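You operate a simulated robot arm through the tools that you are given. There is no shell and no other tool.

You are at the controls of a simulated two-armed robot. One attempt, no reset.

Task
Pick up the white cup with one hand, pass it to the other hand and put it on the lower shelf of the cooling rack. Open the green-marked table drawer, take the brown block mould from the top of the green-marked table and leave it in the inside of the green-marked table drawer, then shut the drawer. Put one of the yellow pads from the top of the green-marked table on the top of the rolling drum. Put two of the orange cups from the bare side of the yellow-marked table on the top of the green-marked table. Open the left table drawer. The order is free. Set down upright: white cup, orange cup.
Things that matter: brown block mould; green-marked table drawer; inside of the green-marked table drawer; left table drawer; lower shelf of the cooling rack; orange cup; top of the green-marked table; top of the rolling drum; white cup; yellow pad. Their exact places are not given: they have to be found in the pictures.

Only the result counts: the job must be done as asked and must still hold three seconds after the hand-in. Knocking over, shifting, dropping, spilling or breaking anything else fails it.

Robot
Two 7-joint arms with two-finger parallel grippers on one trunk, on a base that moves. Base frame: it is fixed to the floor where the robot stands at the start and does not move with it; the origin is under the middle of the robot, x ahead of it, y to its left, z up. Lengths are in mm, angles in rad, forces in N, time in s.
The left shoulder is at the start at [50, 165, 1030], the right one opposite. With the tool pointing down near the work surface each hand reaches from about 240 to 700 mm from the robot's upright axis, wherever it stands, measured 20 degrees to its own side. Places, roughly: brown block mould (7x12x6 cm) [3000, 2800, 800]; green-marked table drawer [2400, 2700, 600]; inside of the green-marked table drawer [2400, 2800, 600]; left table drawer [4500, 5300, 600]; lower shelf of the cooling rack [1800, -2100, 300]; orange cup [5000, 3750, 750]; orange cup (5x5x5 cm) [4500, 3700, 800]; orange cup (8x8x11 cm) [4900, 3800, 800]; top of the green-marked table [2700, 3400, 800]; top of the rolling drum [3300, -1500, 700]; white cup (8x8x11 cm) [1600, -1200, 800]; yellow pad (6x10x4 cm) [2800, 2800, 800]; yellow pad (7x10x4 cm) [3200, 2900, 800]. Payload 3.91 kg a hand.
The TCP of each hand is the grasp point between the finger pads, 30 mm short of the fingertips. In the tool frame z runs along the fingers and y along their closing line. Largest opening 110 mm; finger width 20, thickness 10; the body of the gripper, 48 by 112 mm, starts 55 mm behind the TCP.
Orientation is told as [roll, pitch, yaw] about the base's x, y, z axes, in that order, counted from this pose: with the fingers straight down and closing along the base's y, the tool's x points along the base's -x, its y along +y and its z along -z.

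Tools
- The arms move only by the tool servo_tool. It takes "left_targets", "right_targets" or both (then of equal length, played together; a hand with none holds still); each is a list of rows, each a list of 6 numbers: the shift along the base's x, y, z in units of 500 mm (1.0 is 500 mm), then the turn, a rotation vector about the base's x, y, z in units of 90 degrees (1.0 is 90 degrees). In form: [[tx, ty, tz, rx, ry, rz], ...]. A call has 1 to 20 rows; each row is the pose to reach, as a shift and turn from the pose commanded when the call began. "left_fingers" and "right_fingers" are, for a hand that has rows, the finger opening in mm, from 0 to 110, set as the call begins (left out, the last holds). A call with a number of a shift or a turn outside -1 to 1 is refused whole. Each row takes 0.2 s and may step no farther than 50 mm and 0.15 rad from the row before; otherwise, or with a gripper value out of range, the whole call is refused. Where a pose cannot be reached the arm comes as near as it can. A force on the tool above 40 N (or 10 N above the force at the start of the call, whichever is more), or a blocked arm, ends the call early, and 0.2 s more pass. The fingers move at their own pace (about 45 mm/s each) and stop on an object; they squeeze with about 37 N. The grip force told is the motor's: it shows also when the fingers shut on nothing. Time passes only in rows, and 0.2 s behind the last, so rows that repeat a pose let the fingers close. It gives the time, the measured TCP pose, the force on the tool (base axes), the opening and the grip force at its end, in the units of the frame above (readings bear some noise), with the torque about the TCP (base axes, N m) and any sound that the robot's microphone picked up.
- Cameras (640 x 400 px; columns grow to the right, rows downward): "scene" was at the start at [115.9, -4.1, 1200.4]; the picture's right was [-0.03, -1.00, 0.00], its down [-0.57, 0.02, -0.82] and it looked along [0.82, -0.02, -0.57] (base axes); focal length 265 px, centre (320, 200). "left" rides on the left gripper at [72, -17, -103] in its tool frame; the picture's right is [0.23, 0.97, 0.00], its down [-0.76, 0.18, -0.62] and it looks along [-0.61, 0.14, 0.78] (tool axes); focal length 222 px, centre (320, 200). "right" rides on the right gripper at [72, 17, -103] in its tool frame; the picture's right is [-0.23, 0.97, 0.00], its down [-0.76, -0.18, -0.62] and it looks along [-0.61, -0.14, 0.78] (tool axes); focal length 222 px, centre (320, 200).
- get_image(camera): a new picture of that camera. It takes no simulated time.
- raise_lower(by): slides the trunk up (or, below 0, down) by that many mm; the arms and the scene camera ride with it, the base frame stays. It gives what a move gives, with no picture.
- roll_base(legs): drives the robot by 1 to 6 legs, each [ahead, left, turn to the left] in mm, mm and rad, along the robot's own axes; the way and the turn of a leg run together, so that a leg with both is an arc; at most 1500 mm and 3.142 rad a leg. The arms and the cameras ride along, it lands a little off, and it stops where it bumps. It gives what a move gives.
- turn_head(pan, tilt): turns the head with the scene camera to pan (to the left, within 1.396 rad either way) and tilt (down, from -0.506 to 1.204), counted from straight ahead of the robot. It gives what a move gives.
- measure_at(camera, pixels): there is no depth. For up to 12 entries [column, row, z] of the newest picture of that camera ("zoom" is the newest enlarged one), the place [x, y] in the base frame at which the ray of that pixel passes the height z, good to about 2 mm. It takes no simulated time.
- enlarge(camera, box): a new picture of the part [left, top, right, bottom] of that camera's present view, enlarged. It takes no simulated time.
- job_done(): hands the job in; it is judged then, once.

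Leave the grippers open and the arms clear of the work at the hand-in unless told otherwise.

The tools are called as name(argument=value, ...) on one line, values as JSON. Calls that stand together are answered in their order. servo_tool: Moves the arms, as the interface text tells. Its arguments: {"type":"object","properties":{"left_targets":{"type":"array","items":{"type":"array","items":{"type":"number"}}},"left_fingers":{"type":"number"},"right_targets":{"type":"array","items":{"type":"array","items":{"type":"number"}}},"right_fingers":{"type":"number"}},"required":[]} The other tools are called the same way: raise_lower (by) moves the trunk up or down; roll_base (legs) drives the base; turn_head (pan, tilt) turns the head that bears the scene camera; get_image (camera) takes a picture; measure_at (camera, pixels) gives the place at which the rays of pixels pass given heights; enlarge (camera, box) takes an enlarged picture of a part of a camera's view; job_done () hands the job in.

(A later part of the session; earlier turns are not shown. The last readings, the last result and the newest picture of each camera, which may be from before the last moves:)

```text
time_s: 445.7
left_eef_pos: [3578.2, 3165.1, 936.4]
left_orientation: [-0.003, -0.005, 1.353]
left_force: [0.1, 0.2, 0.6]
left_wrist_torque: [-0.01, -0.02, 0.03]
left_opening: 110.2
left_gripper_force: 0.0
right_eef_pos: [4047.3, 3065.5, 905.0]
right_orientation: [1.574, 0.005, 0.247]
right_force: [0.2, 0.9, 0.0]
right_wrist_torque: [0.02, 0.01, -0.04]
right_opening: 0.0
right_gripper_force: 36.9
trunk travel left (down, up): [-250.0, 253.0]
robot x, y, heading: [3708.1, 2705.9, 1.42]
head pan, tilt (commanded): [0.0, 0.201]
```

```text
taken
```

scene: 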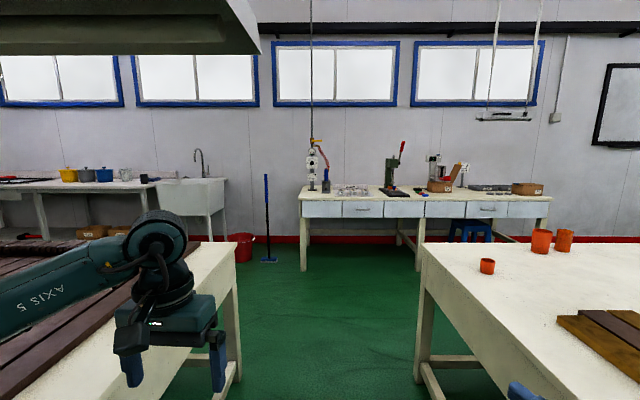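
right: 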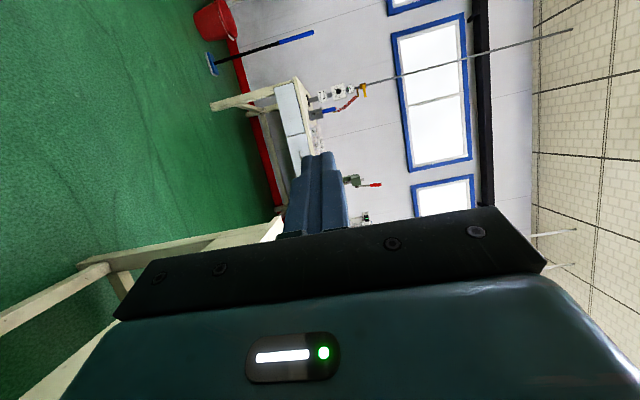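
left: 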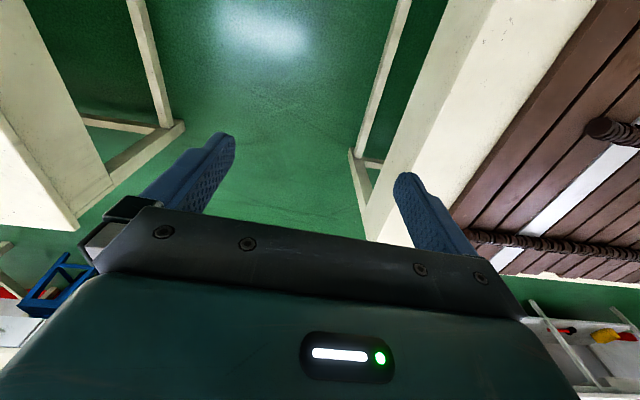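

The lamp end is above-left now. I pass it at x≈3890 and continue up the corridor.

roll_base(legs=[[367, -128, 0], [554, 13, 0], [400, 12, 0]])

turn_head(pan=-0.2, tilt=0.45)

get_image(camera="scene")

```text
time_s: 453.0
left_eef_pos: [3870.8, 4455.0, 936.0]
left_orientation: [-0.002, -0.006, 1.359]
left_force: [-1.1, 0.1, -0.3]
left_wrist_torque: [0.0, 0.02, 0.03]
left_opening: 109.8
left_gripper_force: 0.0
right_eef_pos: [4341.8, 4357.5, 904.8]
right_orientation: [1.575, 0.007, 0.252]
right_force: [-0.2, 0.5, 0.4]
right_wrist_torque: [0.03, 0.01, 0.0]
right_opening: 0.3
right_gripper_force: 37.0
trunk travel left (down, up): [-250.0, 253.0]
robot x, y, heading: [4006.7, 4000.7, 1.417]
head pan, tilt (commanded): [0.0, 0.201]
```

```text
time_s: 453.8
left_eef_pos: [3870.5, 4454.6, 936.4]
left_orientation: [0.0, -0.005, 1.36]
left_force: [0.6, -0.5, -0.5]
left_wrist_torque: [0.02, 0.01, 0.01]
left_opening: 109.8
left_gripper_force: 0.1
right_eef_pos: [4342.3, 4357.4, 904.4]
right_orientation: [1.575, 0.006, 0.25]
right_force: [0.8, 0.2, 0.5]
right_wrist_torque: [0.02, 0.0, 0.01]
right_opening: 0.0
right_gripper_force: 36.4
trunk travel left (down, up): [-250.0, 253.0]
robot x, y, heading: [4004.9, 3997.8, 1.422]
head pan, tilt (commanded): [-0.201, 0.45]
```

```text
taken
```

scene: 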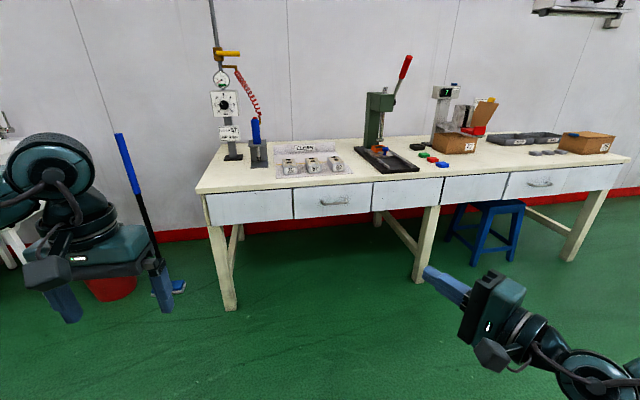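

I passed the lamp. The wall table's left handled drawer is at (333,200) in this view. I enlarge and measure its handle.

enlarge(camera="scene", box=[270, 160, 430, 260])

measure_at(camera="scene", pixels=[[197, 192, 764], [631, 158, 764], [228, 310, 0], [421, 282, 0], [293, 187, 740], [372, 181, 740], [295, 218, 600], [372, 210, 600]])

```text
4.00 times, centred on (350, 210) of scene
```

zoom: 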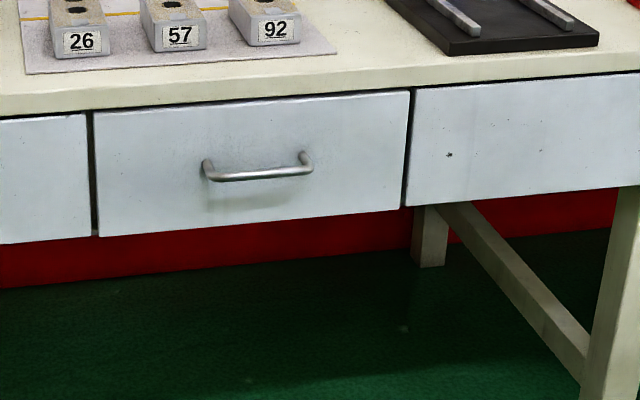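

```text
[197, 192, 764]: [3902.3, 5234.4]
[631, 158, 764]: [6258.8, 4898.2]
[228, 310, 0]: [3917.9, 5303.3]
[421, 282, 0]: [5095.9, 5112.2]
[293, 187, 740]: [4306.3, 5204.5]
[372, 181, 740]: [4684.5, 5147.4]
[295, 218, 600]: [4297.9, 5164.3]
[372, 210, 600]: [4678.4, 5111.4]
```

measure_at(camera="zoom", pixels=[[207, 164, 660], [303, 156, 660], [218, 178, 660], [308, 171, 660], [263, 174, 660], [207, 164, 670], [303, 156, 670], [263, 174, 670], [97, 113, 740], [410, 92, 740], [100, 235, 580], [402, 208, 580]])

```text
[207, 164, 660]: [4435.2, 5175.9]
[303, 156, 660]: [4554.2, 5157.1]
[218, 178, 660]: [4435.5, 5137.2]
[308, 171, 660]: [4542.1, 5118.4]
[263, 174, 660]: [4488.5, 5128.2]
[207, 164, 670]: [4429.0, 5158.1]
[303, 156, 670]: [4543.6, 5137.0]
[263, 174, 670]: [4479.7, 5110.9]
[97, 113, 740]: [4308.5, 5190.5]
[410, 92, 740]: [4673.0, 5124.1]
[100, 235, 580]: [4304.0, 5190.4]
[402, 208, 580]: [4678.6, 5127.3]
```

Drawer front: x≈4306–4676; handle bar ≈ (4484,5120), z≈664. I retract the left hand somewhat, drive to the same relative position as with the green drawer, and open the right gripper.

servo_tool(left_targets=[[-0.014, -0.09, 0, 0, 0, 0], [-0.028, -0.18, 0, 0, 0, 0], [-0.042, -0.27, 0.04, 0, 0, 0], [-0.05, -0.32, 0.08, 0, 0, 0]], right_targets=[[0, 0, 0, 0, 0, 0], [0, 0, 0, 0, 0, 0], [0, 0, 0, 0, 0, 0], [0, 0, 0, 0, 0, 0]], right_fingers=110)

roll_base(legs=[[493, 34, 0], [0, 0, -0.02]])

turn_head(pan=-0.5, tilt=0.5)

get_image(camera="scene")

enlarge(camera="scene", box=[230, 160, 430, 300])

```text
time_s: 454.8
left_eef_pos: [3845.2, 4294.2, 976.2]
left_orientation: [0.001, -0.005, 1.362]
left_force: [0.0, -0.8, 0.0]
left_wrist_torque: [-0.01, 0.01, -0.02]
left_opening: 109.9
left_gripper_force: 0.0
right_eef_pos: [4341.0, 4357.4, 904.5]
right_orientation: [1.577, 0.006, 0.252]
right_force: [0.0, 0.8, 0.0]
right_wrist_torque: [0.0, -0.03, -0.01]
right_opening: 86.4
right_gripper_force: 0.1
trunk travel left (down, up): [-250.0, 253.0]
robot x, y, heading: [4004.2, 3994.3, 1.423]
head pan, tilt (commanded): [-0.201, 0.45]
```

```text
time_s: 458.1
left_eef_pos: [3893.9, 4793.4, 977.2]
left_orientation: [-0.002, -0.005, 1.336]
left_force: [0.1, -0.4, -0.3]
left_wrist_torque: [-0.03, -0.01, 0.0]
left_opening: 110.0
left_gripper_force: 0.1
right_eef_pos: [4391.2, 4844.3, 904.8]
right_orientation: [1.575, 0.005, 0.226]
right_force: [0.9, 0.1, -0.1]
right_wrist_torque: [-0.02, -0.05, 0.0]
right_opening: 109.9
right_gripper_force: 0.1
trunk travel left (down, up): [-250.0, 253.0]
robot x, y, heading: [4045.4, 4492.1, 1.395]
head pan, tilt (commanded): [-0.201, 0.45]
```

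```text
time_s: 458.9
left_eef_pos: [3893.1, 4792.8, 977.7]
left_orientation: [-0.003, -0.006, 1.335]
left_force: [-0.3, -0.3, 0.2]
left_wrist_torque: [0.03, -0.01, -0.02]
left_opening: 110.0
left_gripper_force: 0.0
right_eef_pos: [4390.8, 4843.7, 905.4]
right_orientation: [1.574, 0.005, 0.229]
right_force: [-0.1, -0.6, -0.3]
right_wrist_torque: [0.01, 0.02, 0.0]
right_opening: 110.0
right_gripper_force: 0.0
trunk travel left (down, up): [-250.0, 253.0]
robot x, y, heading: [4043.9, 4487.7, 1.398]
head pan, tilt (commanded): [-0.499, 0.499]
```

```text
taken
```

scene: 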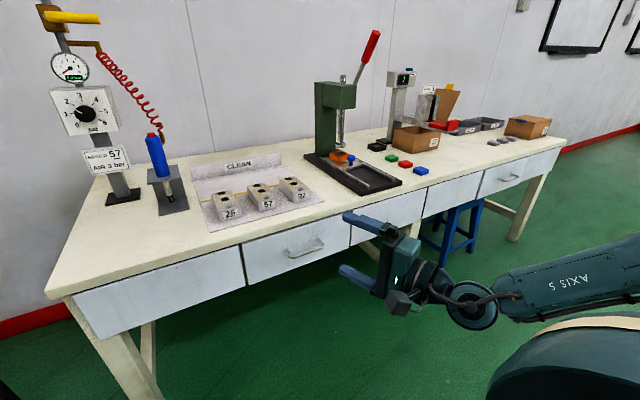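

```text
2.86 times, centred on (330, 230) of scene
```

zoom: 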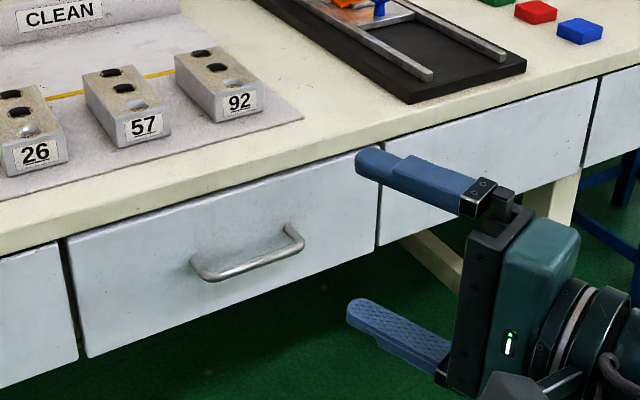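

measure_at(camera="zoom", pixels=[[196, 262, 664], [290, 229, 664], [208, 278, 664], [302, 248, 664], [250, 266, 664], [250, 266, 655], [70, 240, 740], [380, 150, 740], [86, 357, 580], [376, 250, 580]])

```text
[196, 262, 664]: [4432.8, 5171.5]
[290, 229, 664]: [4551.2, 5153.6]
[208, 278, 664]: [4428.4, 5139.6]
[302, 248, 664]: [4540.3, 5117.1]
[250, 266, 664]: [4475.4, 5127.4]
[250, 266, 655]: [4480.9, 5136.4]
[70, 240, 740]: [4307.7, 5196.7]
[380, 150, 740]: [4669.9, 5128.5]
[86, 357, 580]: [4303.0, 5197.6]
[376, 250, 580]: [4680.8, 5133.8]
```

Handle bar mid ≈ (4484,5125,663). I lower the open right gripper to that height and advance most of the way.

servo_tool(right_targets=[[0, 0, -0.08, 0, 0, 0], [0, 0, -0.16, 0, 0, 0], [0, 0, -0.24, 0, 0, 0], [0, 0, -0.32, 0, 0, 0], [0, 0, -0.4, 0, 0, 0], [0, 0, -0.486, 0, 0, 0], [0, 0, -0.486, 0, 0, 0]], right_fingers=110)

servo_tool(right_targets=[[0.027, 0.075, 0, 0, 0, 0], [0.054, 0.15, 0, 0, 0, 0], [0.08, 0.225, 0, 0, 0, 0], [0.107, 0.3, 0, 0, 0, 0], [0.134, 0.375, 0, 0, 0, 0], [0.155, 0.43, 0, 0, 0, 0], [0.155, 0.43, 0, 0, 0, 0]])

get_image(camera="right")

get_image(camera="scene")

```text
time_s: 460.5
left_eef_pos: [3893.5, 4792.5, 976.2]
left_orientation: [-0.003, -0.005, 1.335]
left_force: [0.0, 0.0, 0.0]
left_wrist_torque: [0.0, 0.03, 0.03]
left_opening: 110.0
left_gripper_force: 0.0
right_eef_pos: [4391.9, 4844.3, 662.2]
right_orientation: [1.575, 0.006, 0.228]
right_force: [-0.3, 0.1, 0.4]
right_wrist_torque: [-0.02, 0.01, 0.01]
right_opening: 109.8
right_gripper_force: 0.1
trunk travel left (down, up): [-250.0, 253.0]
robot x, y, heading: [4045.9, 4490.5, 1.397]
head pan, tilt (commanded): [-0.499, 0.499]
```

```text
time_s: 462.1
left_eef_pos: [3893.4, 4792.7, 976.6]
left_orientation: [-0.003, -0.006, 1.335]
left_force: [0.6, 0.9, -0.1]
left_wrist_torque: [-0.03, 0.0, 0.01]
left_opening: 110.0
left_gripper_force: 0.0
right_eef_pos: [4467.5, 5059.6, 663.4]
right_orientation: [1.575, 0.005, 0.229]
right_force: [-1.6, -0.5, 0.2]
right_wrist_torque: [-0.01, 0.02, 0.0]
right_opening: 110.0
right_gripper_force: 0.1
trunk travel left (down, up): [-250.0, 253.0]
robot x, y, heading: [4048.9, 4490.3, 1.397]
head pan, tilt (commanded): [-0.499, 0.499]
```

```text
taken
```

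right: 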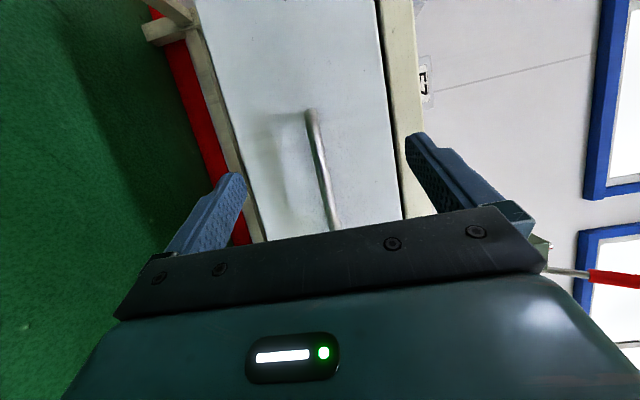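

```text
taken
```

scene: 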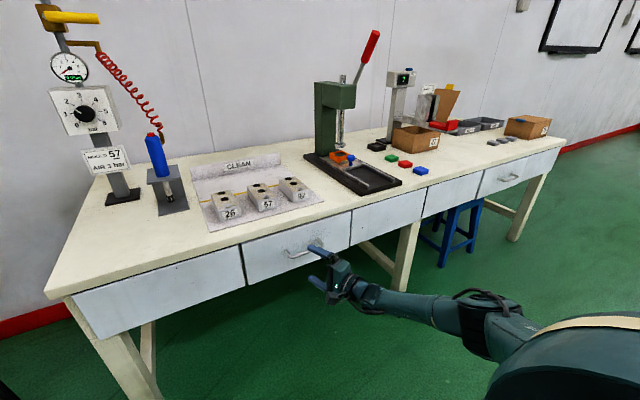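

The bar is centred. I advance the last ~55 mm and close.

servo_tool(right_targets=[[0.013, 0.036, 0, 0, 0, 0], [0.026, 0.072, 0, 0, 0, 0], [0.038, 0.104, 0, 0, 0, 0], [0.038, 0.104, 0, 0, 0, 0]])

get_image(camera="right")

servo_tool(right_targets=[[0, 0, 0, 0, 0, 0], [0, 0, 0, 0, 0, 0], [0, 0, 0, 0, 0, 0], [0, 0, 0, 0, 0, 0], [0, 0, 0, 0, 0, 0], [0, 0, 0, 0, 0, 0], [0, 0, 0, 0, 0, 0], [0, 0, 0, 0, 0, 0]], right_fingers=0)

get_image(camera="right")

```text
time_s: 463.1
left_eef_pos: [3894.2, 4792.6, 977.2]
left_orientation: [-0.002, -0.005, 1.334]
left_force: [0.3, 0.1, 0.0]
left_wrist_torque: [-0.02, 0.0, -0.01]
left_opening: 110.1
left_gripper_force: 0.1
right_eef_pos: [4485.4, 5108.5, 669.1]
right_orientation: [1.577, 0.006, 0.229]
right_force: [0.6, 0.0, 0.5]
right_wrist_torque: [-0.01, -0.02, -0.01]
right_opening: 110.0
right_gripper_force: 0.2
right hand out of reach, approached as far as the arm can: row 3, 4
trunk travel left (down, up): [-250.0, 253.0]
robot x, y, heading: [4042.8, 4490.7, 1.397]
head pan, tilt (commanded): [-0.499, 0.499]
```

```text
taken
```

right: 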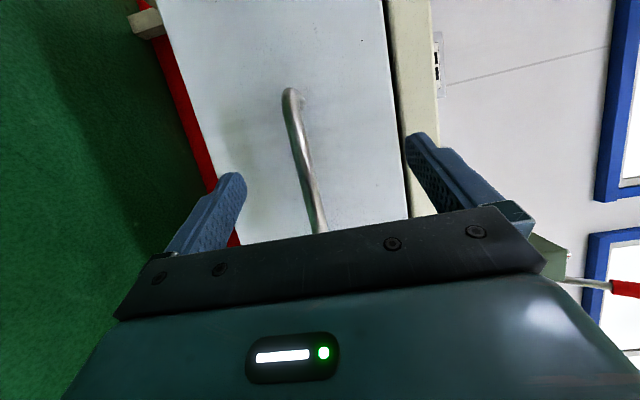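

```text
time_s: 464.9
left_eef_pos: [3895.3, 4795.3, 974.6]
left_orientation: [-0.002, -0.003, 1.335]
left_force: [-0.6, -0.2, 0.1]
left_wrist_torque: [0.0, 0.02, -0.03]
left_opening: 110.3
left_gripper_force: 0.1
right_eef_pos: [4485.1, 5106.8, 657.2]
right_orientation: [1.559, 0.007, 0.228]
right_force: [-2.1, -0.3, -32.0]
right_wrist_torque: [-0.92, -0.15, 0.77]
right_opening: 11.6
right_gripper_force: 45.0
trunk travel left (down, up): [-250.0, 253.0]
robot x, y, heading: [4046.2, 4486.0, 1.401]
head pan, tilt (commanded): [-0.499, 0.499]
```

```text
taken
```

right: 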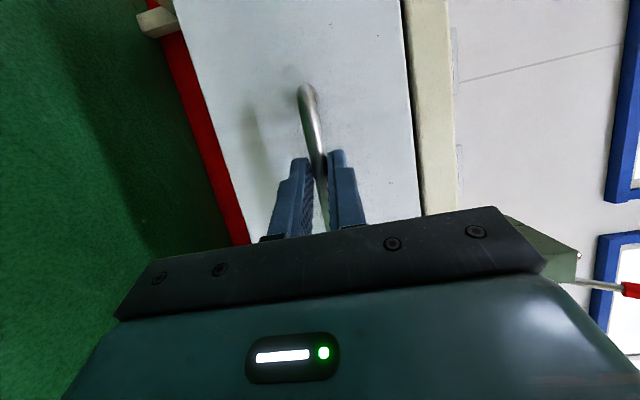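

Gripped (11.6 mm), but the hand is ~12 mm high. I relax it downwards, then start pulling.

servo_tool(right_targets=[[0, 0, -0.012, 0, 0, 0], [0, 0, -0.024, 0, 0, 0], [0, 0, -0.024, 0, 0, 0]])

servo_tool(right_targets=[[-0.007, -0.039, 0, 0, 0, 0], [-0.0135, -0.079, 0, 0, 0, 0], [-0.02, -0.118, 0, 0, 0, 0], [-0.027, -0.158, 0, 0, 0, 0], [-0.034, -0.197, 0, 0, 0, 0], [-0.041, -0.237, 0, 0, 0, 0]])

get_image(camera="scene")

```text
time_s: 465.7
left_eef_pos: [3896.3, 4795.2, 976.2]
left_orientation: [0.001, -0.003, 1.336]
left_force: [-0.8, -0.1, 0.8]
left_wrist_torque: [-0.02, -0.02, 0.0]
left_opening: 110.0
left_gripper_force: 0.1
right_eef_pos: [4485.2, 5105.4, 656.9]
right_orientation: [1.566, 0.007, 0.222]
right_force: [7.6, -1.5, -22.0]
right_wrist_torque: [-0.62, -0.09, 0.78]
right_opening: 11.6
right_gripper_force: 45.1
right hand out of reach, approached as far as the arm can: row 1, 2, 3
trunk travel left (down, up): [-250.0, 253.0]
robot x, y, heading: [4044.9, 4492.8, 1.399]
head pan, tilt (commanded): [-0.499, 0.499]
```

```text
time_s: 467.1
left_eef_pos: [3896.0, 4793.1, 977.1]
left_orientation: [0.002, -0.002, 1.334]
left_force: [0.0, 0.6, 0.4]
left_wrist_torque: [0.01, 0.03, 0.01]
left_opening: 110.1
left_gripper_force: 0.0
right_eef_pos: [4465.3, 4986.5, 658.1]
right_orientation: [1.561, 0.003, 0.22]
right_force: [16.2, -2.4, -22.3]
right_wrist_torque: [-0.71, -0.05, -0.32]
right_opening: 11.6
right_gripper_force: 45.1
trunk travel left (down, up): [-250.0, 253.0]
robot x, y, heading: [4046.1, 4487.9, 1.399]
head pan, tilt (commanded): [-0.499, 0.499]
```

```text
taken
```

scene: 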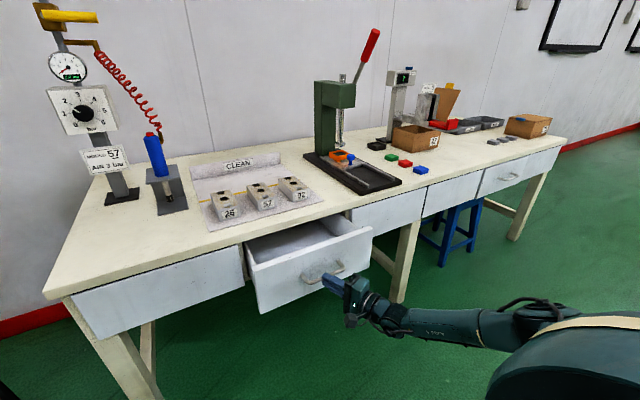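

The drawer slides out. I relieve the side/vertical loads a little and pull another ~120 mm.

servo_tool(right_targets=[[0.006, 0, -0.012, 0, 0, 0], [0.004, -0.039, -0.016, 0, 0, 0], [-0.003, -0.079, -0.016, 0, 0, 0], [-0.01, -0.118, -0.016, 0, 0, 0], [-0.017, -0.158, -0.016, 0, 0, 0], [-0.024, -0.197, -0.016, 0, 0, 0], [-0.031, -0.237, -0.016, 0, 0, 0]])

get_image(camera="scene")

```text
time_s: 468.7
left_eef_pos: [3894.3, 4792.1, 978.0]
left_orientation: [0.0, -0.006, 1.335]
left_force: [0.1, -0.5, 0.0]
left_wrist_torque: [0.0, -0.05, -0.01]
left_opening: 110.1
left_gripper_force: 0.1
right_eef_pos: [4446.8, 4869.9, 658.3]
right_orientation: [1.58, 0.004, 0.223]
right_force: [17.9, -3.2, 11.6]
right_wrist_torque: [0.33, -0.03, 0.1]
right_opening: 11.6
right_gripper_force: 44.8
trunk travel left (down, up): [-250.0, 253.0]
robot x, y, heading: [4048.5, 4488.9, 1.397]
head pan, tilt (commanded): [-0.499, 0.499]
```

```text
taken
```

scene: 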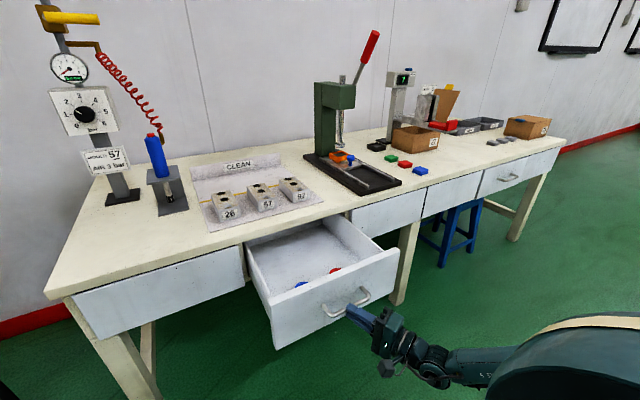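

Opened about 235 mm; inside are small coloured pieces. I continue gently to its full travel.

servo_tool(right_targets=[[0.006, -0.02, 0.006, 0, 0, 0], [0.004, -0.045, 0.006, 0, 0, 0], [0.0, -0.07, 0.006, 0, 0, 0], [-0.004, -0.095, 0.006, 0, 0, 0], [-0.008, -0.12, 0.006, 0, 0, 0]])

get_image(camera="scene")

```text
time_s: 470.1
left_eef_pos: [3893.8, 4793.3, 976.0]
left_orientation: [-0.001, -0.004, 1.339]
left_force: [0.2, -0.1, 0.3]
left_wrist_torque: [0.0, -0.03, 0.03]
left_opening: 110.0
left_gripper_force: 0.1
right_eef_pos: [4437.0, 4811.4, 657.7]
right_orientation: [1.573, 0.007, 0.233]
right_force: [-3.1, 8.7, -7.3]
right_wrist_torque: [-0.12, -0.13, -0.31]
right_opening: 11.9
right_gripper_force: 44.8
trunk travel left (down, up): [-250.0, 253.0]
robot x, y, heading: [4042.6, 4488.0, 1.397]
head pan, tilt (commanded): [-0.499, 0.499]
stopped in row 5 (right hand): the force on the tool passed its limit at 44 N (the readings are from after the stop); the commanded pose is now the measured one
```

```text
taken
```

scene: 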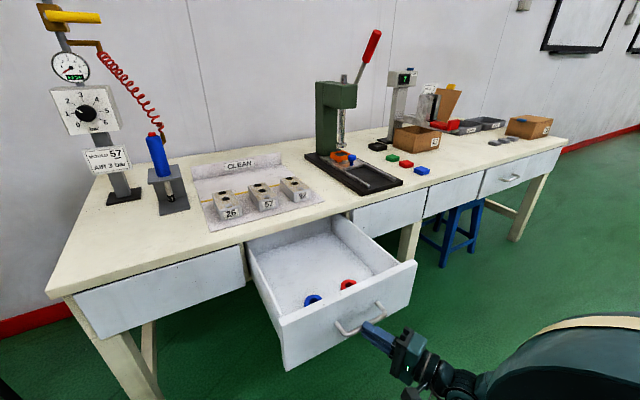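

Fully open (hit the stop). I open the fingers and back the base off 120 mm so the hand leaves the handle.

servo_tool(right_targets=[[0, 0, 0, 0, 0, 0], [0, 0, 0, 0, 0, 0], [0, 0, 0, 0, 0, 0], [0, 0, 0, 0, 0, 0], [0, 0, 0, 0, 0, 0], [0, 0, 0, 0, 0, 0]], right_fingers=110)

roll_base(legs=[[-150, 0, 0]])

get_image(camera="scene")

```text
time_s: 471.4
left_eef_pos: [3893.3, 4792.4, 977.5]
left_orientation: [-0.001, -0.007, 1.336]
left_force: [-0.3, 0.5, 0.3]
left_wrist_torque: [0.01, -0.02, 0.0]
left_opening: 110.0
left_gripper_force: 0.0
right_eef_pos: [4437.7, 4810.8, 658.1]
right_orientation: [1.578, 0.006, 0.234]
right_force: [-0.3, -0.1, 0.4]
right_wrist_torque: [-0.03, 0.0, -0.01]
right_opening: 110.0
right_gripper_force: 0.1
trunk travel left (down, up): [-250.0, 253.0]
robot x, y, heading: [4043.8, 4492.0, 1.401]
head pan, tilt (commanded): [-0.499, 0.499]
```

```text
time_s: 472.8
left_eef_pos: [3869.7, 4647.4, 977.4]
left_orientation: [-0.001, -0.006, 1.337]
left_force: [-0.7, -0.3, 0.8]
left_wrist_torque: [0.03, -0.04, 0.01]
left_opening: 110.2
left_gripper_force: 0.1
right_eef_pos: [4412.6, 4664.7, 657.8]
right_orientation: [1.574, 0.007, 0.233]
right_force: [0.0, 0.1, 0.2]
right_wrist_torque: [-0.02, -0.02, 0.0]
right_opening: 110.0
right_gripper_force: 0.1
trunk travel left (down, up): [-250.0, 253.0]
robot x, y, heading: [4021.0, 4347.7, 1.397]
head pan, tilt (commanded): [-0.499, 0.499]
```

```text
taken
```

scene: 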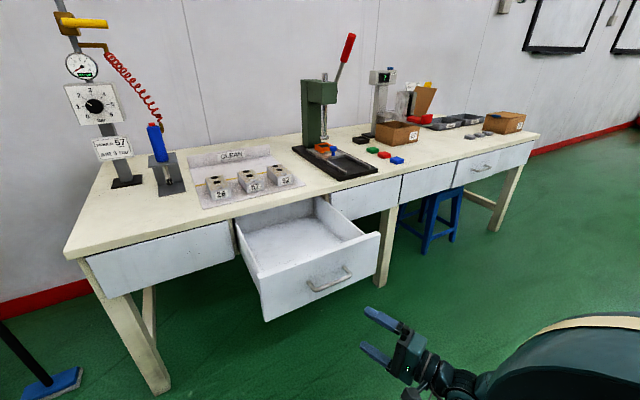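

The left table drawer stays fully open. Now I raise the right hand and bring its tool back to pointing down (undo roll, pitch, yaw).

servo_tool(right_targets=[[-0.02, 0, 0.07, 0, 0, 0], [-0.04, 0, 0.14, 0, 0, 0], [-0.06, 0, 0.21, 0, 0, 0], [-0.08, 0, 0.28, 0, 0, 0], [-0.1, 0, 0.35, 0, 0, 0], [-0.12, 0.02, 0.42, 0, 0, 0], [-0.14, 0.04, 0.49, 0, 0, 0], [-0.14, 0.06, 0.56, 0, 0, 0], [-0.14, 0.06, 0.6, 0, 0, 0]])

servo_tool(right_targets=[[0, 0, 0, 0.021, -0.0885, 0], [0, 0, 0, 0.042, -0.177, 0], [0, 0, 0, 0.063, -0.265, 0], [0, 0, 0, 0.084, -0.354, 0], [0, 0, 0, 0.105, -0.442, 0], [0, 0, 0, 0.126, -0.531, 0], [0, 0, 0, 0.147, -0.619, 0], [0, 0, 0, 0.168, -0.708, 0], [0, 0, 0, 0.189, -0.796, 0], [0, 0, 0, 0.21, -0.885, 0], [0, 0, 0, 0.231, -0.973, 0], [0, 0, 0, 0.231, -0.973, 0]])

servo_tool(right_targets=[[0, 0, 0, -0.0885, -0.021, 0], [0, 0, 0, -0.177, -0.042, 0], [0, 0, 0, -0.265, -0.063, 0], [0, 0, 0, -0.354, -0.084, 0], [0, 0, 0, -0.442, -0.105, 0], [0, 0, 0, -0.531, -0.126, 0], [0, 0, 0, -0.619, -0.147, 0], [0, 0, 0, -0.708, -0.168, 0], [0, 0, 0, -0.796, -0.189, 0], [0, 0, 0, -0.885, -0.21, 0], [0, 0, 0, -0.973, -0.231, 0], [0, 0, 0, -0.973, -0.231, 0]])

servo_tool(right_targets=[[0, 0, 0, 0, 0, -0.085], [0, 0, 0, 0, 0, -0.17], [0, 0, 0, 0, 0, -0.255], [0, 0, 0, 0, 0, -0.255]])

```text
time_s: 474.8
left_eef_pos: [3868.9, 4647.7, 976.0]
left_orientation: [-0.002, -0.006, 1.336]
left_force: [-0.6, -0.6, -0.5]
left_wrist_torque: [0.03, -0.04, 0.02]
left_opening: 110.2
left_gripper_force: 0.0
right_eef_pos: [4350.0, 4703.0, 955.0]
right_orientation: [1.575, 0.008, 0.233]
right_force: [0.5, 0.1, 0.5]
right_wrist_torque: [0.01, -0.04, -0.01]
right_opening: 110.1
right_gripper_force: 0.1
right hand out of reach, approached as far as the arm can: row 8, 9
trunk travel left (down, up): [-250.0, 253.0]
robot x, y, heading: [4020.5, 4347.5, 1.4]
head pan, tilt (commanded): [-0.499, 0.499]
```

```text
time_s: 477.4
left_eef_pos: [3868.7, 4647.6, 976.2]
left_orientation: [-0.001, -0.006, 1.335]
left_force: [0.4, -0.6, -0.6]
left_wrist_torque: [0.01, 0.02, -0.01]
left_opening: 110.2
left_gripper_force: 0.0
right_eef_pos: [4413.6, 4680.5, 938.2]
right_orientation: [1.569, -1.406, 0.243]
right_force: [0.0, -0.2, -0.1]
right_wrist_torque: [-0.02, 0.0, 0.01]
right_opening: 109.7
right_gripper_force: 0.0
right hand out of reach, approached as far as the arm can: row 9, 10, 11, 12
trunk travel left (down, up): [-250.0, 253.0]
robot x, y, heading: [4023.2, 4344.6, 1.405]
head pan, tilt (commanded): [-0.499, 0.499]
```

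```text
time_s: 480.0
left_eef_pos: [3868.0, 4648.2, 976.4]
left_orientation: [-0.002, -0.005, 1.337]
left_force: [-0.7, -0.8, 0.4]
left_wrist_torque: [-0.04, -0.02, -0.02]
left_opening: 110.1
left_gripper_force: 0.1
right_eef_pos: [4448.2, 4643.3, 807.5]
right_orientation: [0.172, -0.321, 1.622]
right_force: [0.1, 0.6, -0.4]
right_wrist_torque: [0.01, 0.0, -0.03]
right_opening: 110.2
right_gripper_force: 0.0
right hand out of reach, approached as far as the arm can: row 7, 8, 9, 10, 11, 12
trunk travel left (down, up): [-250.0, 253.0]
robot x, y, heading: [4023.0, 4346.1, 1.396]
head pan, tilt (commanded): [-0.499, 0.499]
```

```text
time_s: 481.0
left_eef_pos: [3869.3, 4647.2, 976.4]
left_orientation: [-0.002, -0.005, 1.335]
left_force: [0.4, -0.6, 0.2]
left_wrist_torque: [0.05, -0.02, 0.01]
left_opening: 110.1
left_gripper_force: 0.1
right_eef_pos: [4449.3, 4642.3, 801.5]
right_orientation: [0.182, -0.326, 1.221]
right_force: [0.3, -0.1, 0.5]
right_wrist_torque: [0.04, -0.01, 0.0]
right_opening: 110.1
right_gripper_force: 0.0
right hand out of reach, approached as far as the arm can: row 3, 4
trunk travel left (down, up): [-250.0, 253.0]
robot x, y, heading: [4023.0, 4342.8, 1.403]
head pan, tilt (commanded): [-0.499, 0.499]
```

The right arm ended near a joint limit. I look at it before correcting.

turn_head(pan=-0.7, tilt=0.5)

get_image(camera="scene")

get_image(camera="right")

```text
time_s: 481.7
left_eef_pos: [3869.1, 4648.2, 975.7]
left_orientation: [-0.001, -0.005, 1.338]
left_force: [0.2, -0.5, 0.1]
left_wrist_torque: [-0.02, -0.05, 0.0]
left_opening: 110.2
left_gripper_force: 0.1
right_eef_pos: [4449.6, 4642.7, 802.7]
right_orientation: [0.18, -0.324, 1.223]
right_force: [-0.4, 0.0, 0.6]
right_wrist_torque: [-0.01, -0.02, 0.02]
right_opening: 109.9
right_gripper_force: 0.0
trunk travel left (down, up): [-250.0, 253.0]
robot x, y, heading: [4016.7, 4343.9, 1.401]
head pan, tilt (commanded): [-0.7, 0.499]
```

```text
taken
```

scene: 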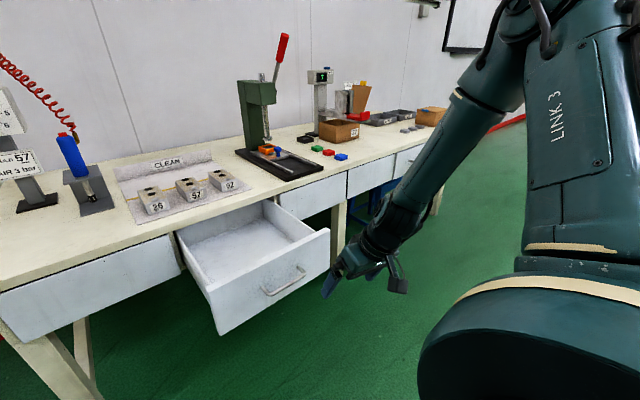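

```text
taken
```

right: 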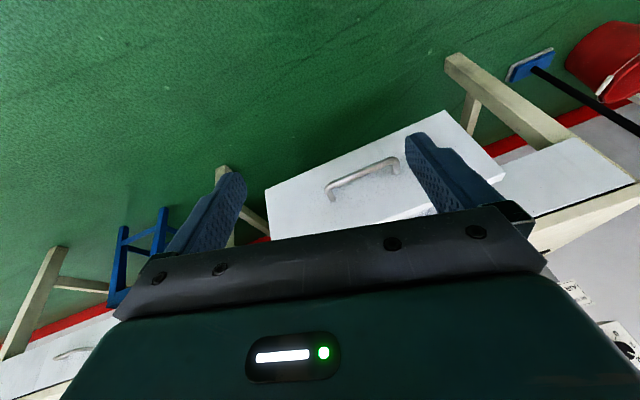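

The elbow swung up. I back the base away from the open drawer first, then bring the right hand inward/forward to regain a normal posture.

roll_base(legs=[[-200, 0, 0]])

servo_tool(right_targets=[[-0.055, 0.027, 0.02, 0, 0, 0], [-0.11, 0.055, 0.04, 0, 0, 0], [-0.165, 0.082, 0.06, 0, 0, 0], [-0.22, 0.11, 0.08, 0, 0, 0], [-0.275, 0.137, 0.1, 0, 0, 0], [-0.33, 0.164, 0.12, 0, 0, 0], [-0.33, 0.164, 0.14, 0, 0, 0]])

get_image(camera="scene")

```text
time_s: 483.3
left_eef_pos: [3834.5, 4452.2, 976.6]
left_orientation: [-0.001, -0.005, 1.334]
left_force: [-0.1, 0.1, -0.3]
left_wrist_torque: [-0.01, 0.01, -0.04]
left_opening: 110.0
left_gripper_force: 0.1
right_eef_pos: [4416.0, 4447.3, 801.9]
right_orientation: [0.179, -0.325, 1.22]
right_force: [-0.4, 0.7, 0.2]
right_wrist_torque: [-0.01, 0.01, 0.0]
right_opening: 110.2
right_gripper_force: 0.1
trunk travel left (down, up): [-250.0, 253.0]
robot x, y, heading: [3987.2, 4150.1, 1.401]
head pan, tilt (commanded): [-0.7, 0.499]
```

```text
time_s: 484.9
left_eef_pos: [3835.7, 4453.5, 978.4]
left_orientation: [-0.002, -0.006, 1.336]
left_force: [0.3, -0.5, 0.1]
left_wrist_torque: [-0.02, 0.02, 0.0]
left_opening: 109.9
left_gripper_force: 0.0
right_eef_pos: [4249.4, 4528.1, 871.1]
right_orientation: [0.179, -0.325, 1.222]
right_force: [0.9, -0.6, 0.3]
right_wrist_torque: [0.0, -0.02, -0.01]
right_opening: 109.9
right_gripper_force: 0.0
right hand out of reach, approached as far as the arm can: row 1, 2
trunk travel left (down, up): [-250.0, 253.0]
robot x, y, heading: [3986.4, 4152.1, 1.402]
head pan, tilt (commanded): [-0.7, 0.499]
```

```text
taken
```

scene: 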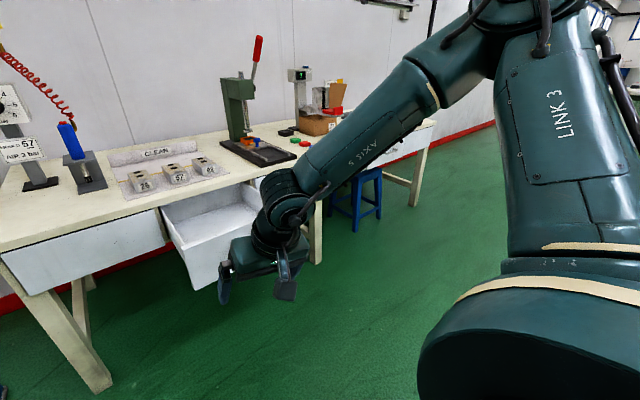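

I correct the remaining tilt of the right tool to point straight down.

servo_tool(right_targets=[[0, 0, 0, -0.0584, -0.0091, 0.028], [0, 0, 0, -0.1168, -0.0182, 0.0565], [0, 0, 0, -0.1751, -0.0272, 0.085], [0, 0, 0, -0.2335, -0.0363, 0.113], [0, 0, 0, -0.2335, -0.0363, 0.113]])

get_image(camera="scene")

```text
time_s: 486.1
left_eef_pos: [3835.7, 4453.2, 977.2]
left_orientation: [-0.002, -0.006, 1.335]
left_force: [0.1, 0.4, -0.5]
left_wrist_torque: [-0.01, 0.02, 0.03]
left_opening: 109.9
left_gripper_force: 0.1
right_eef_pos: [4251.3, 4529.7, 872.8]
right_orientation: [0.033, 0.019, 1.424]
right_force: [-1.1, 0.0, -0.3]
right_wrist_torque: [0.03, 0.03, 0.01]
right_opening: 110.1
right_gripper_force: 0.1
trunk travel left (down, up): [-250.0, 253.0]
robot x, y, heading: [3988.8, 4146.5, 1.401]
head pan, tilt (commanded): [-0.7, 0.499]
```

```text
taken
```

scene: 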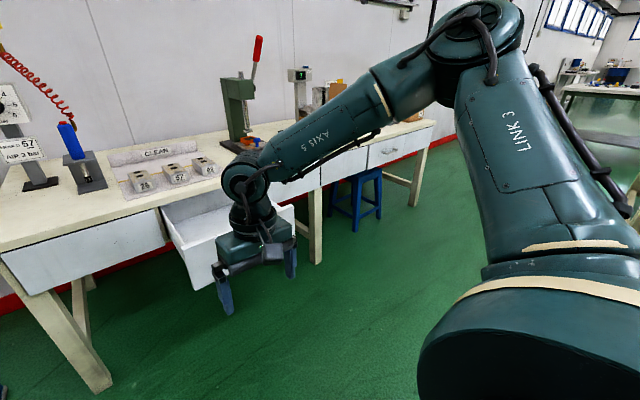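

Nearly straight. I fine-correct the tilt and bring the right hand to its normal carrying position.

servo_tool(right_targets=[[-0.034, -0.02, 0.064, 0.009, -0.0225, -0.015], [-0.069, -0.041, 0.128, 0.009, -0.0225, -0.015], [-0.103, -0.061, 0.192, 0.009, -0.0225, -0.015], [-0.138, -0.082, 0.256, 0.009, -0.0225, -0.015], [-0.172, -0.102, 0.32, 0.009, -0.0225, -0.015], [-0.172, -0.102, 0.32, 0.009, -0.0225, -0.015]])

turn_head(pan=-1.0, tilt=0.4)

get_image(camera="scene")

```text
time_s: 487.5
left_eef_pos: [3835.0, 4451.5, 976.6]
left_orientation: [-0.001, -0.004, 1.335]
left_force: [0.6, -0.3, -0.4]
left_wrist_torque: [-0.01, 0.02, 0.01]
left_opening: 109.8
left_gripper_force: 0.1
right_eef_pos: [4164.0, 4476.3, 1033.4]
right_orientation: [0.0, -0.002, 1.399]
right_force: [-0.2, 0.6, -0.4]
right_wrist_torque: [0.01, 0.02, 0.01]
right_opening: 110.1
right_gripper_force: 0.0
trunk travel left (down, up): [-250.0, 253.0]
robot x, y, heading: [3985.3, 4147.7, 1.402]
head pan, tilt (commanded): [-0.7, 0.499]
```

```text
time_s: 488.3
left_eef_pos: [3834.9, 4452.3, 977.7]
left_orientation: [-0.002, -0.006, 1.335]
left_force: [-0.6, 0.1, 0.3]
left_wrist_torque: [0.0, -0.04, 0.0]
left_opening: 110.2
left_gripper_force: 0.0
right_eef_pos: [4164.7, 4477.0, 1032.5]
right_orientation: [-0.001, -0.002, 1.399]
right_force: [0.2, -0.1, 0.3]
right_wrist_torque: [0.04, 0.01, 0.0]
right_opening: 110.0
right_gripper_force: 0.0
trunk travel left (down, up): [-250.0, 253.0]
robot x, y, heading: [3986.4, 4147.9, 1.4]
head pan, tilt (commanded): [-1.0, 0.4]
```

```text
taken
```

scene: 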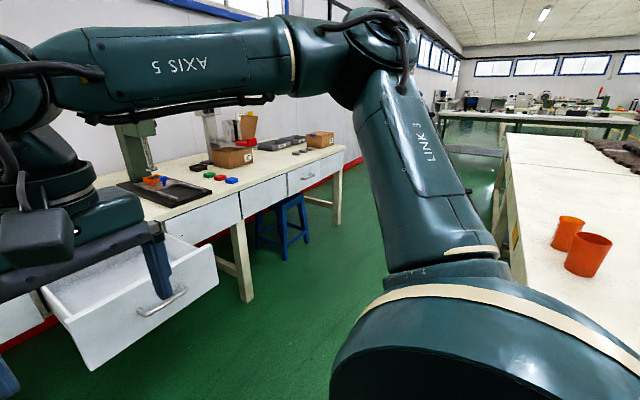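

The right arm is back to normal. Next: the tall orange cup nearest to me at about (4870,3786). I move behind the yellow-marked table's far edge and turn to face the cups.

roll_base(legs=[[209, -435, 0], [0, 0, -2.0]])

turn_head(pan=-0.2, tilt=0.7)

get_image(camera="scene")

```text
time_s: 497.4
left_eef_pos: [4784.3, 4293.2, 977.4]
left_orientation: [-0.002, -0.003, -0.675]
left_force: [0.4, -0.3, 0.4]
left_wrist_torque: [0.02, -0.04, -0.03]
left_opening: 109.7
left_gripper_force: 0.1
right_eef_pos: [4665.2, 3984.2, 1031.9]
right_orientation: [-0.001, -0.001, -0.612]
right_force: [0.1, 0.4, 0.0]
right_wrist_torque: [0.04, 0.0, 0.0]
right_opening: 110.3
right_gripper_force: 0.0
trunk travel left (down, up): [-250.0, 253.0]
robot x, y, heading: [4444.6, 4283.4, -0.611]
head pan, tilt (commanded): [-1.0, 0.4]
```

```text
time_s: 498.6
left_eef_pos: [4784.0, 4293.4, 976.2]
left_orientation: [-0.002, -0.007, -0.675]
left_force: [-0.3, 0.4, 0.1]
left_wrist_torque: [0.01, 0.03, 0.02]
left_opening: 110.0
left_gripper_force: 0.1
right_eef_pos: [4666.6, 3985.5, 1031.8]
right_orientation: [0.0, -0.003, -0.611]
right_force: [0.2, 0.6, 0.4]
right_wrist_torque: [0.05, 0.02, 0.01]
right_opening: 110.0
right_gripper_force: 0.0
trunk travel left (down, up): [-250.0, 253.0]
robot x, y, heading: [4442.9, 4284.1, -0.61]
head pan, tilt (commanded): [-0.201, 0.7]
```

```text
taken
```

scene: 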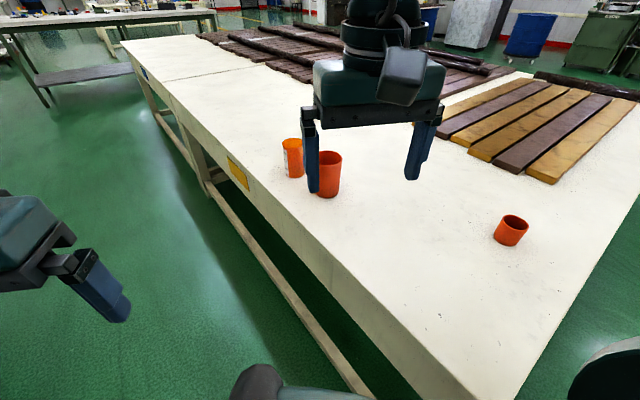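

I see tall cups at (327,175) and (292,158) and the small one at (511,230). I enlarge and measure, also with the right wrist camera.

enlarge(camera="scene", box=[250, 110, 390, 220])

get_image(camera="right")

```text
3.64 times, centred on (320, 165) of scene
```

zoom: 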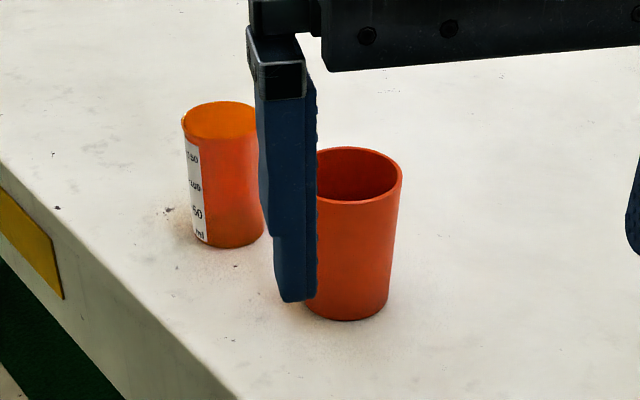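

```text
taken
```

right: 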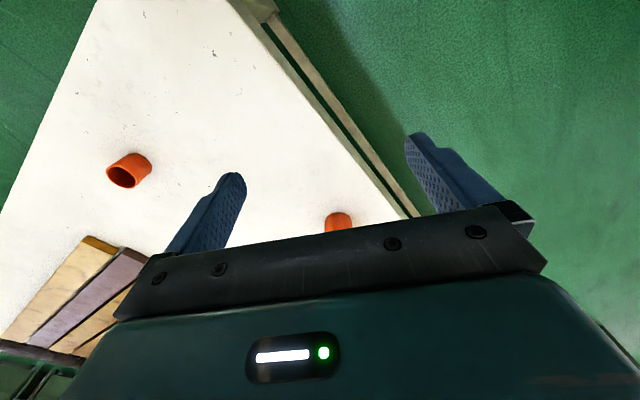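

measure_at(camera="zoom", pixels=[[353, 175, 874], [347, 303, 764], [347, 303, 750], [353, 175, 860], [402, 178, 874], [345, 321, 764], [353, 148, 874], [358, 203, 874]])

measure_at(camera="right", pixels=[[338, 222, 874], [338, 215, 764], [125, 175, 814], [130, 160, 764], [122, 178, 814]])

```text
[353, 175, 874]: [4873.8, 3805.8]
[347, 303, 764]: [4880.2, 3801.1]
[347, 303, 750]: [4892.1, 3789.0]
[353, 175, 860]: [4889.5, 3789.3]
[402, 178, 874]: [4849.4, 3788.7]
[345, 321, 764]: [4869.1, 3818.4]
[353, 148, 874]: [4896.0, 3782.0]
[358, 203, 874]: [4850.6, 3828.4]
```

```text
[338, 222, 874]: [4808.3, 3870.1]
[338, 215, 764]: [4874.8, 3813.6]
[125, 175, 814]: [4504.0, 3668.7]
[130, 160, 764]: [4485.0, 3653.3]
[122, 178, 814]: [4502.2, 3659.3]
```

Cup 1 is empty, centre ≈ (4877,3803); the other tall cup is filled, so I'll leave it alone. I bring the right hand above cup 1 with its current yaw (fingers closing away from the neighbour).

servo_tool(right_targets=[[0.06, -0.052, 0, 0, 0, 0], [0.12, -0.104, 0, 0, 0, 0], [0.18, -0.156, -0.01, 0, 0, 0], [0.24, -0.208, -0.02, 0, 0, 0], [0.3, -0.26, -0.04, 0, 0, 0], [0.36, -0.313, -0.07, 0, 0, 0], [0.421, -0.365, -0.11, 0, 0, 0], [0.421, -0.365, -0.14, 0, 0, 0], [0.421, -0.365, -0.14, 0, 0, 0]], right_fingers=110)

get_image(camera="right")

get_image(camera="scene")

```text
time_s: 500.6
left_eef_pos: [4785.0, 4293.6, 977.1]
left_orientation: [-0.003, -0.005, -0.676]
left_force: [0.0, -0.2, -0.4]
left_wrist_torque: [-0.01, 0.02, 0.0]
left_opening: 110.0
left_gripper_force: 0.1
right_eef_pos: [4770.1, 3802.7, 957.1]
right_orientation: [0.001, -0.003, -0.613]
right_force: [-0.7, 0.5, 0.1]
right_wrist_torque: [0.0, 0.0, 0.03]
right_opening: 110.1
right_gripper_force: 0.0
right hand out of reach, approached as far as the arm can: row 3, 4, 5, 6, 7, 8, 9
trunk travel left (down, up): [-250.0, 253.0]
robot x, y, heading: [4448.0, 4283.8, -0.612]
head pan, tilt (commanded): [-0.201, 0.7]
```

```text
taken
```

right: 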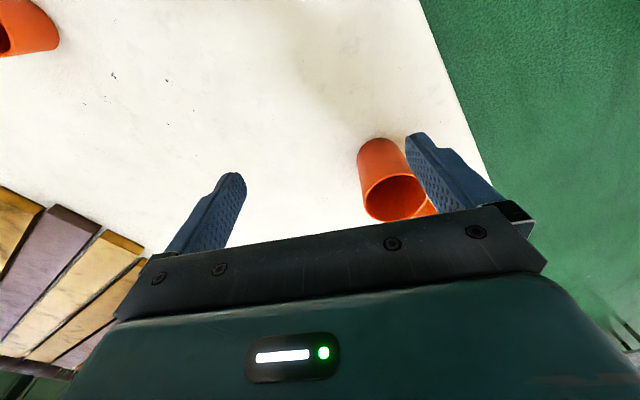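

```text
taken
```

scene: 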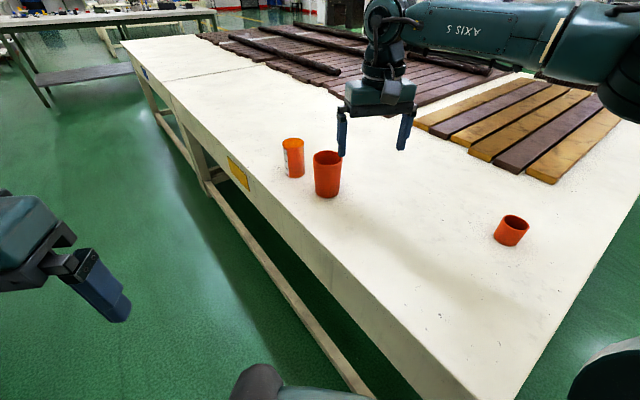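

The right arm could not extend that far in its present joint configuration. I test a nearby target slightly lower and more to the right to learn whether it is a configuration limit.

servo_tool(right_targets=[[0.04, -0.01, 0, 0, 0, 0], [0.08, -0.02, 0, 0, 0, 0], [0.12, -0.03, 0, 0, 0, 0]])

get_image(camera="scene")

```text
time_s: 501.4
left_eef_pos: [4784.6, 4293.2, 976.9]
left_orientation: [-0.002, -0.004, -0.675]
left_force: [-0.1, 0.7, 0.2]
left_wrist_torque: [-0.01, 0.01, -0.02]
left_opening: 109.9
left_gripper_force: 0.2
right_eef_pos: [4771.8, 3794.5, 956.2]
right_orientation: [0.002, -0.003, -0.611]
right_force: [0.4, 0.4, -0.6]
right_wrist_torque: [0.01, 0.0, 0.01]
right_opening: 110.0
right_gripper_force: 0.0
right hand out of reach, approached as far as the arm can: row 1, 2, 3
trunk travel left (down, up): [-250.0, 253.0]
robot x, y, heading: [4442.6, 4287.3, -0.61]
head pan, tilt (commanded): [-0.201, 0.7]
```

```text
taken
```

scene: 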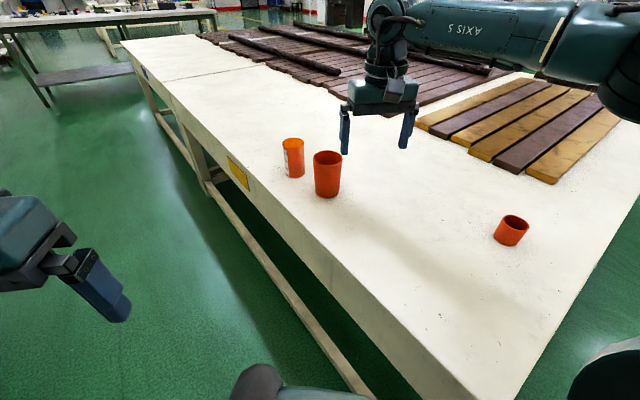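

The limit seems to be the wrist's roll joint. I yaw the tool by −0.45 rad and retry the forward motion.

servo_tool(right_targets=[[0, 0, 0, 0, 0, -0.09], [0, 0, 0, 0, 0, -0.18], [0, 0, 0, 0, 0, -0.28], [0.04, -0.01, 0, 0, 0, -0.28], [0.08, -0.01, 0, 0, 0, -0.28], [0.12, -0.01, 0, 0, 0, -0.28]])

```text
refused: row 3 steps farther than a row can; nothing moved
```

servo_tool(right_targets=[[0, 0, 0, 0, 0, -0.09], [0, 0, 0, 0, 0, -0.18], [0, 0, 0, 0, 0, -0.27], [0.04, -0.01, 0, 0, 0, -0.27], [0.08, -0.01, 0, 0, 0, -0.27], [0.12, -0.01, 0, 0, 0, -0.27]])

```text
time_s: 502.8
left_eef_pos: [4784.8, 4292.8, 976.9]
left_orientation: [-0.002, -0.006, -0.676]
left_force: [-0.2, 0.2, -0.5]
left_wrist_torque: [-0.07, -0.02, 0.03]
left_opening: 110.0
left_gripper_force: 0.1
right_eef_pos: [4771.0, 3795.8, 956.7]
right_orientation: [-0.001, -0.001, -1.037]
right_force: [1.5, -0.4, -0.4]
right_wrist_torque: [0.0, 0.02, 0.0]
right_opening: 110.1
right_gripper_force: 0.1
right hand out of reach, approached as far as the arm can: row 4, 5, 6
trunk travel left (down, up): [-250.0, 253.0]
robot x, y, heading: [4449.8, 4283.4, -0.611]
head pan, tilt (commanded): [-0.201, 0.7]
```

Still limited. I try lowering while going forward, since reach is longer lower down (hand is clear of the cups here).

servo_tool(right_targets=[[0.03, -0.02, -0.04, 0, 0, 0], [0.06, -0.04, -0.08, 0, 0, 0], [0.06, -0.04, -0.12, 0, 0, 0]])

turn_head(pan=-0.7, tilt=0.4)

get_image(camera="scene")

```text
time_s: 503.6
left_eef_pos: [4785.6, 4293.2, 977.1]
left_orientation: [0.0, -0.005, -0.676]
left_force: [-0.4, -0.4, 1.0]
left_wrist_torque: [0.0, 0.01, -0.01]
left_opening: 110.0
left_gripper_force: 0.1
right_eef_pos: [4768.7, 3777.5, 899.6]
right_orientation: [0.003, -0.002, -1.036]
right_force: [0.4, 0.3, -0.3]
right_wrist_torque: [-0.01, -0.04, 0.04]
right_opening: 110.1
right_gripper_force: 0.0
right hand out of reach, approached as far as the arm can: row 1, 2, 3
trunk travel left (down, up): [-250.0, 253.0]
robot x, y, heading: [4447.5, 4286.3, -0.612]
head pan, tilt (commanded): [-0.201, 0.7]
```

```text
time_s: 504.5
left_eef_pos: [4785.9, 4292.9, 975.7]
left_orientation: [-0.001, -0.005, -0.675]
left_force: [0.5, 0.2, 1.3]
left_wrist_torque: [0.0, 0.01, -0.02]
left_opening: 110.1
left_gripper_force: 0.2
right_eef_pos: [4768.6, 3777.9, 901.4]
right_orientation: [0.001, -0.004, -1.036]
right_force: [-0.8, 0.3, -0.1]
right_wrist_torque: [0.01, -0.03, -0.01]
right_opening: 110.0
right_gripper_force: 0.0
trunk travel left (down, up): [-250.0, 253.0]
robot x, y, heading: [4442.7, 4286.9, -0.615]
head pan, tilt (commanded): [-0.7, 0.4]
```

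```text
taken
```

scene: 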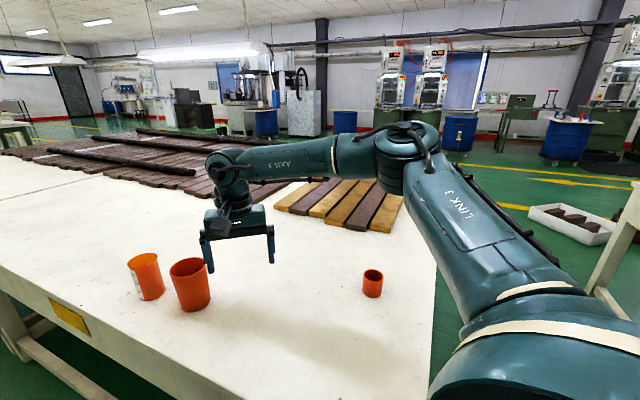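

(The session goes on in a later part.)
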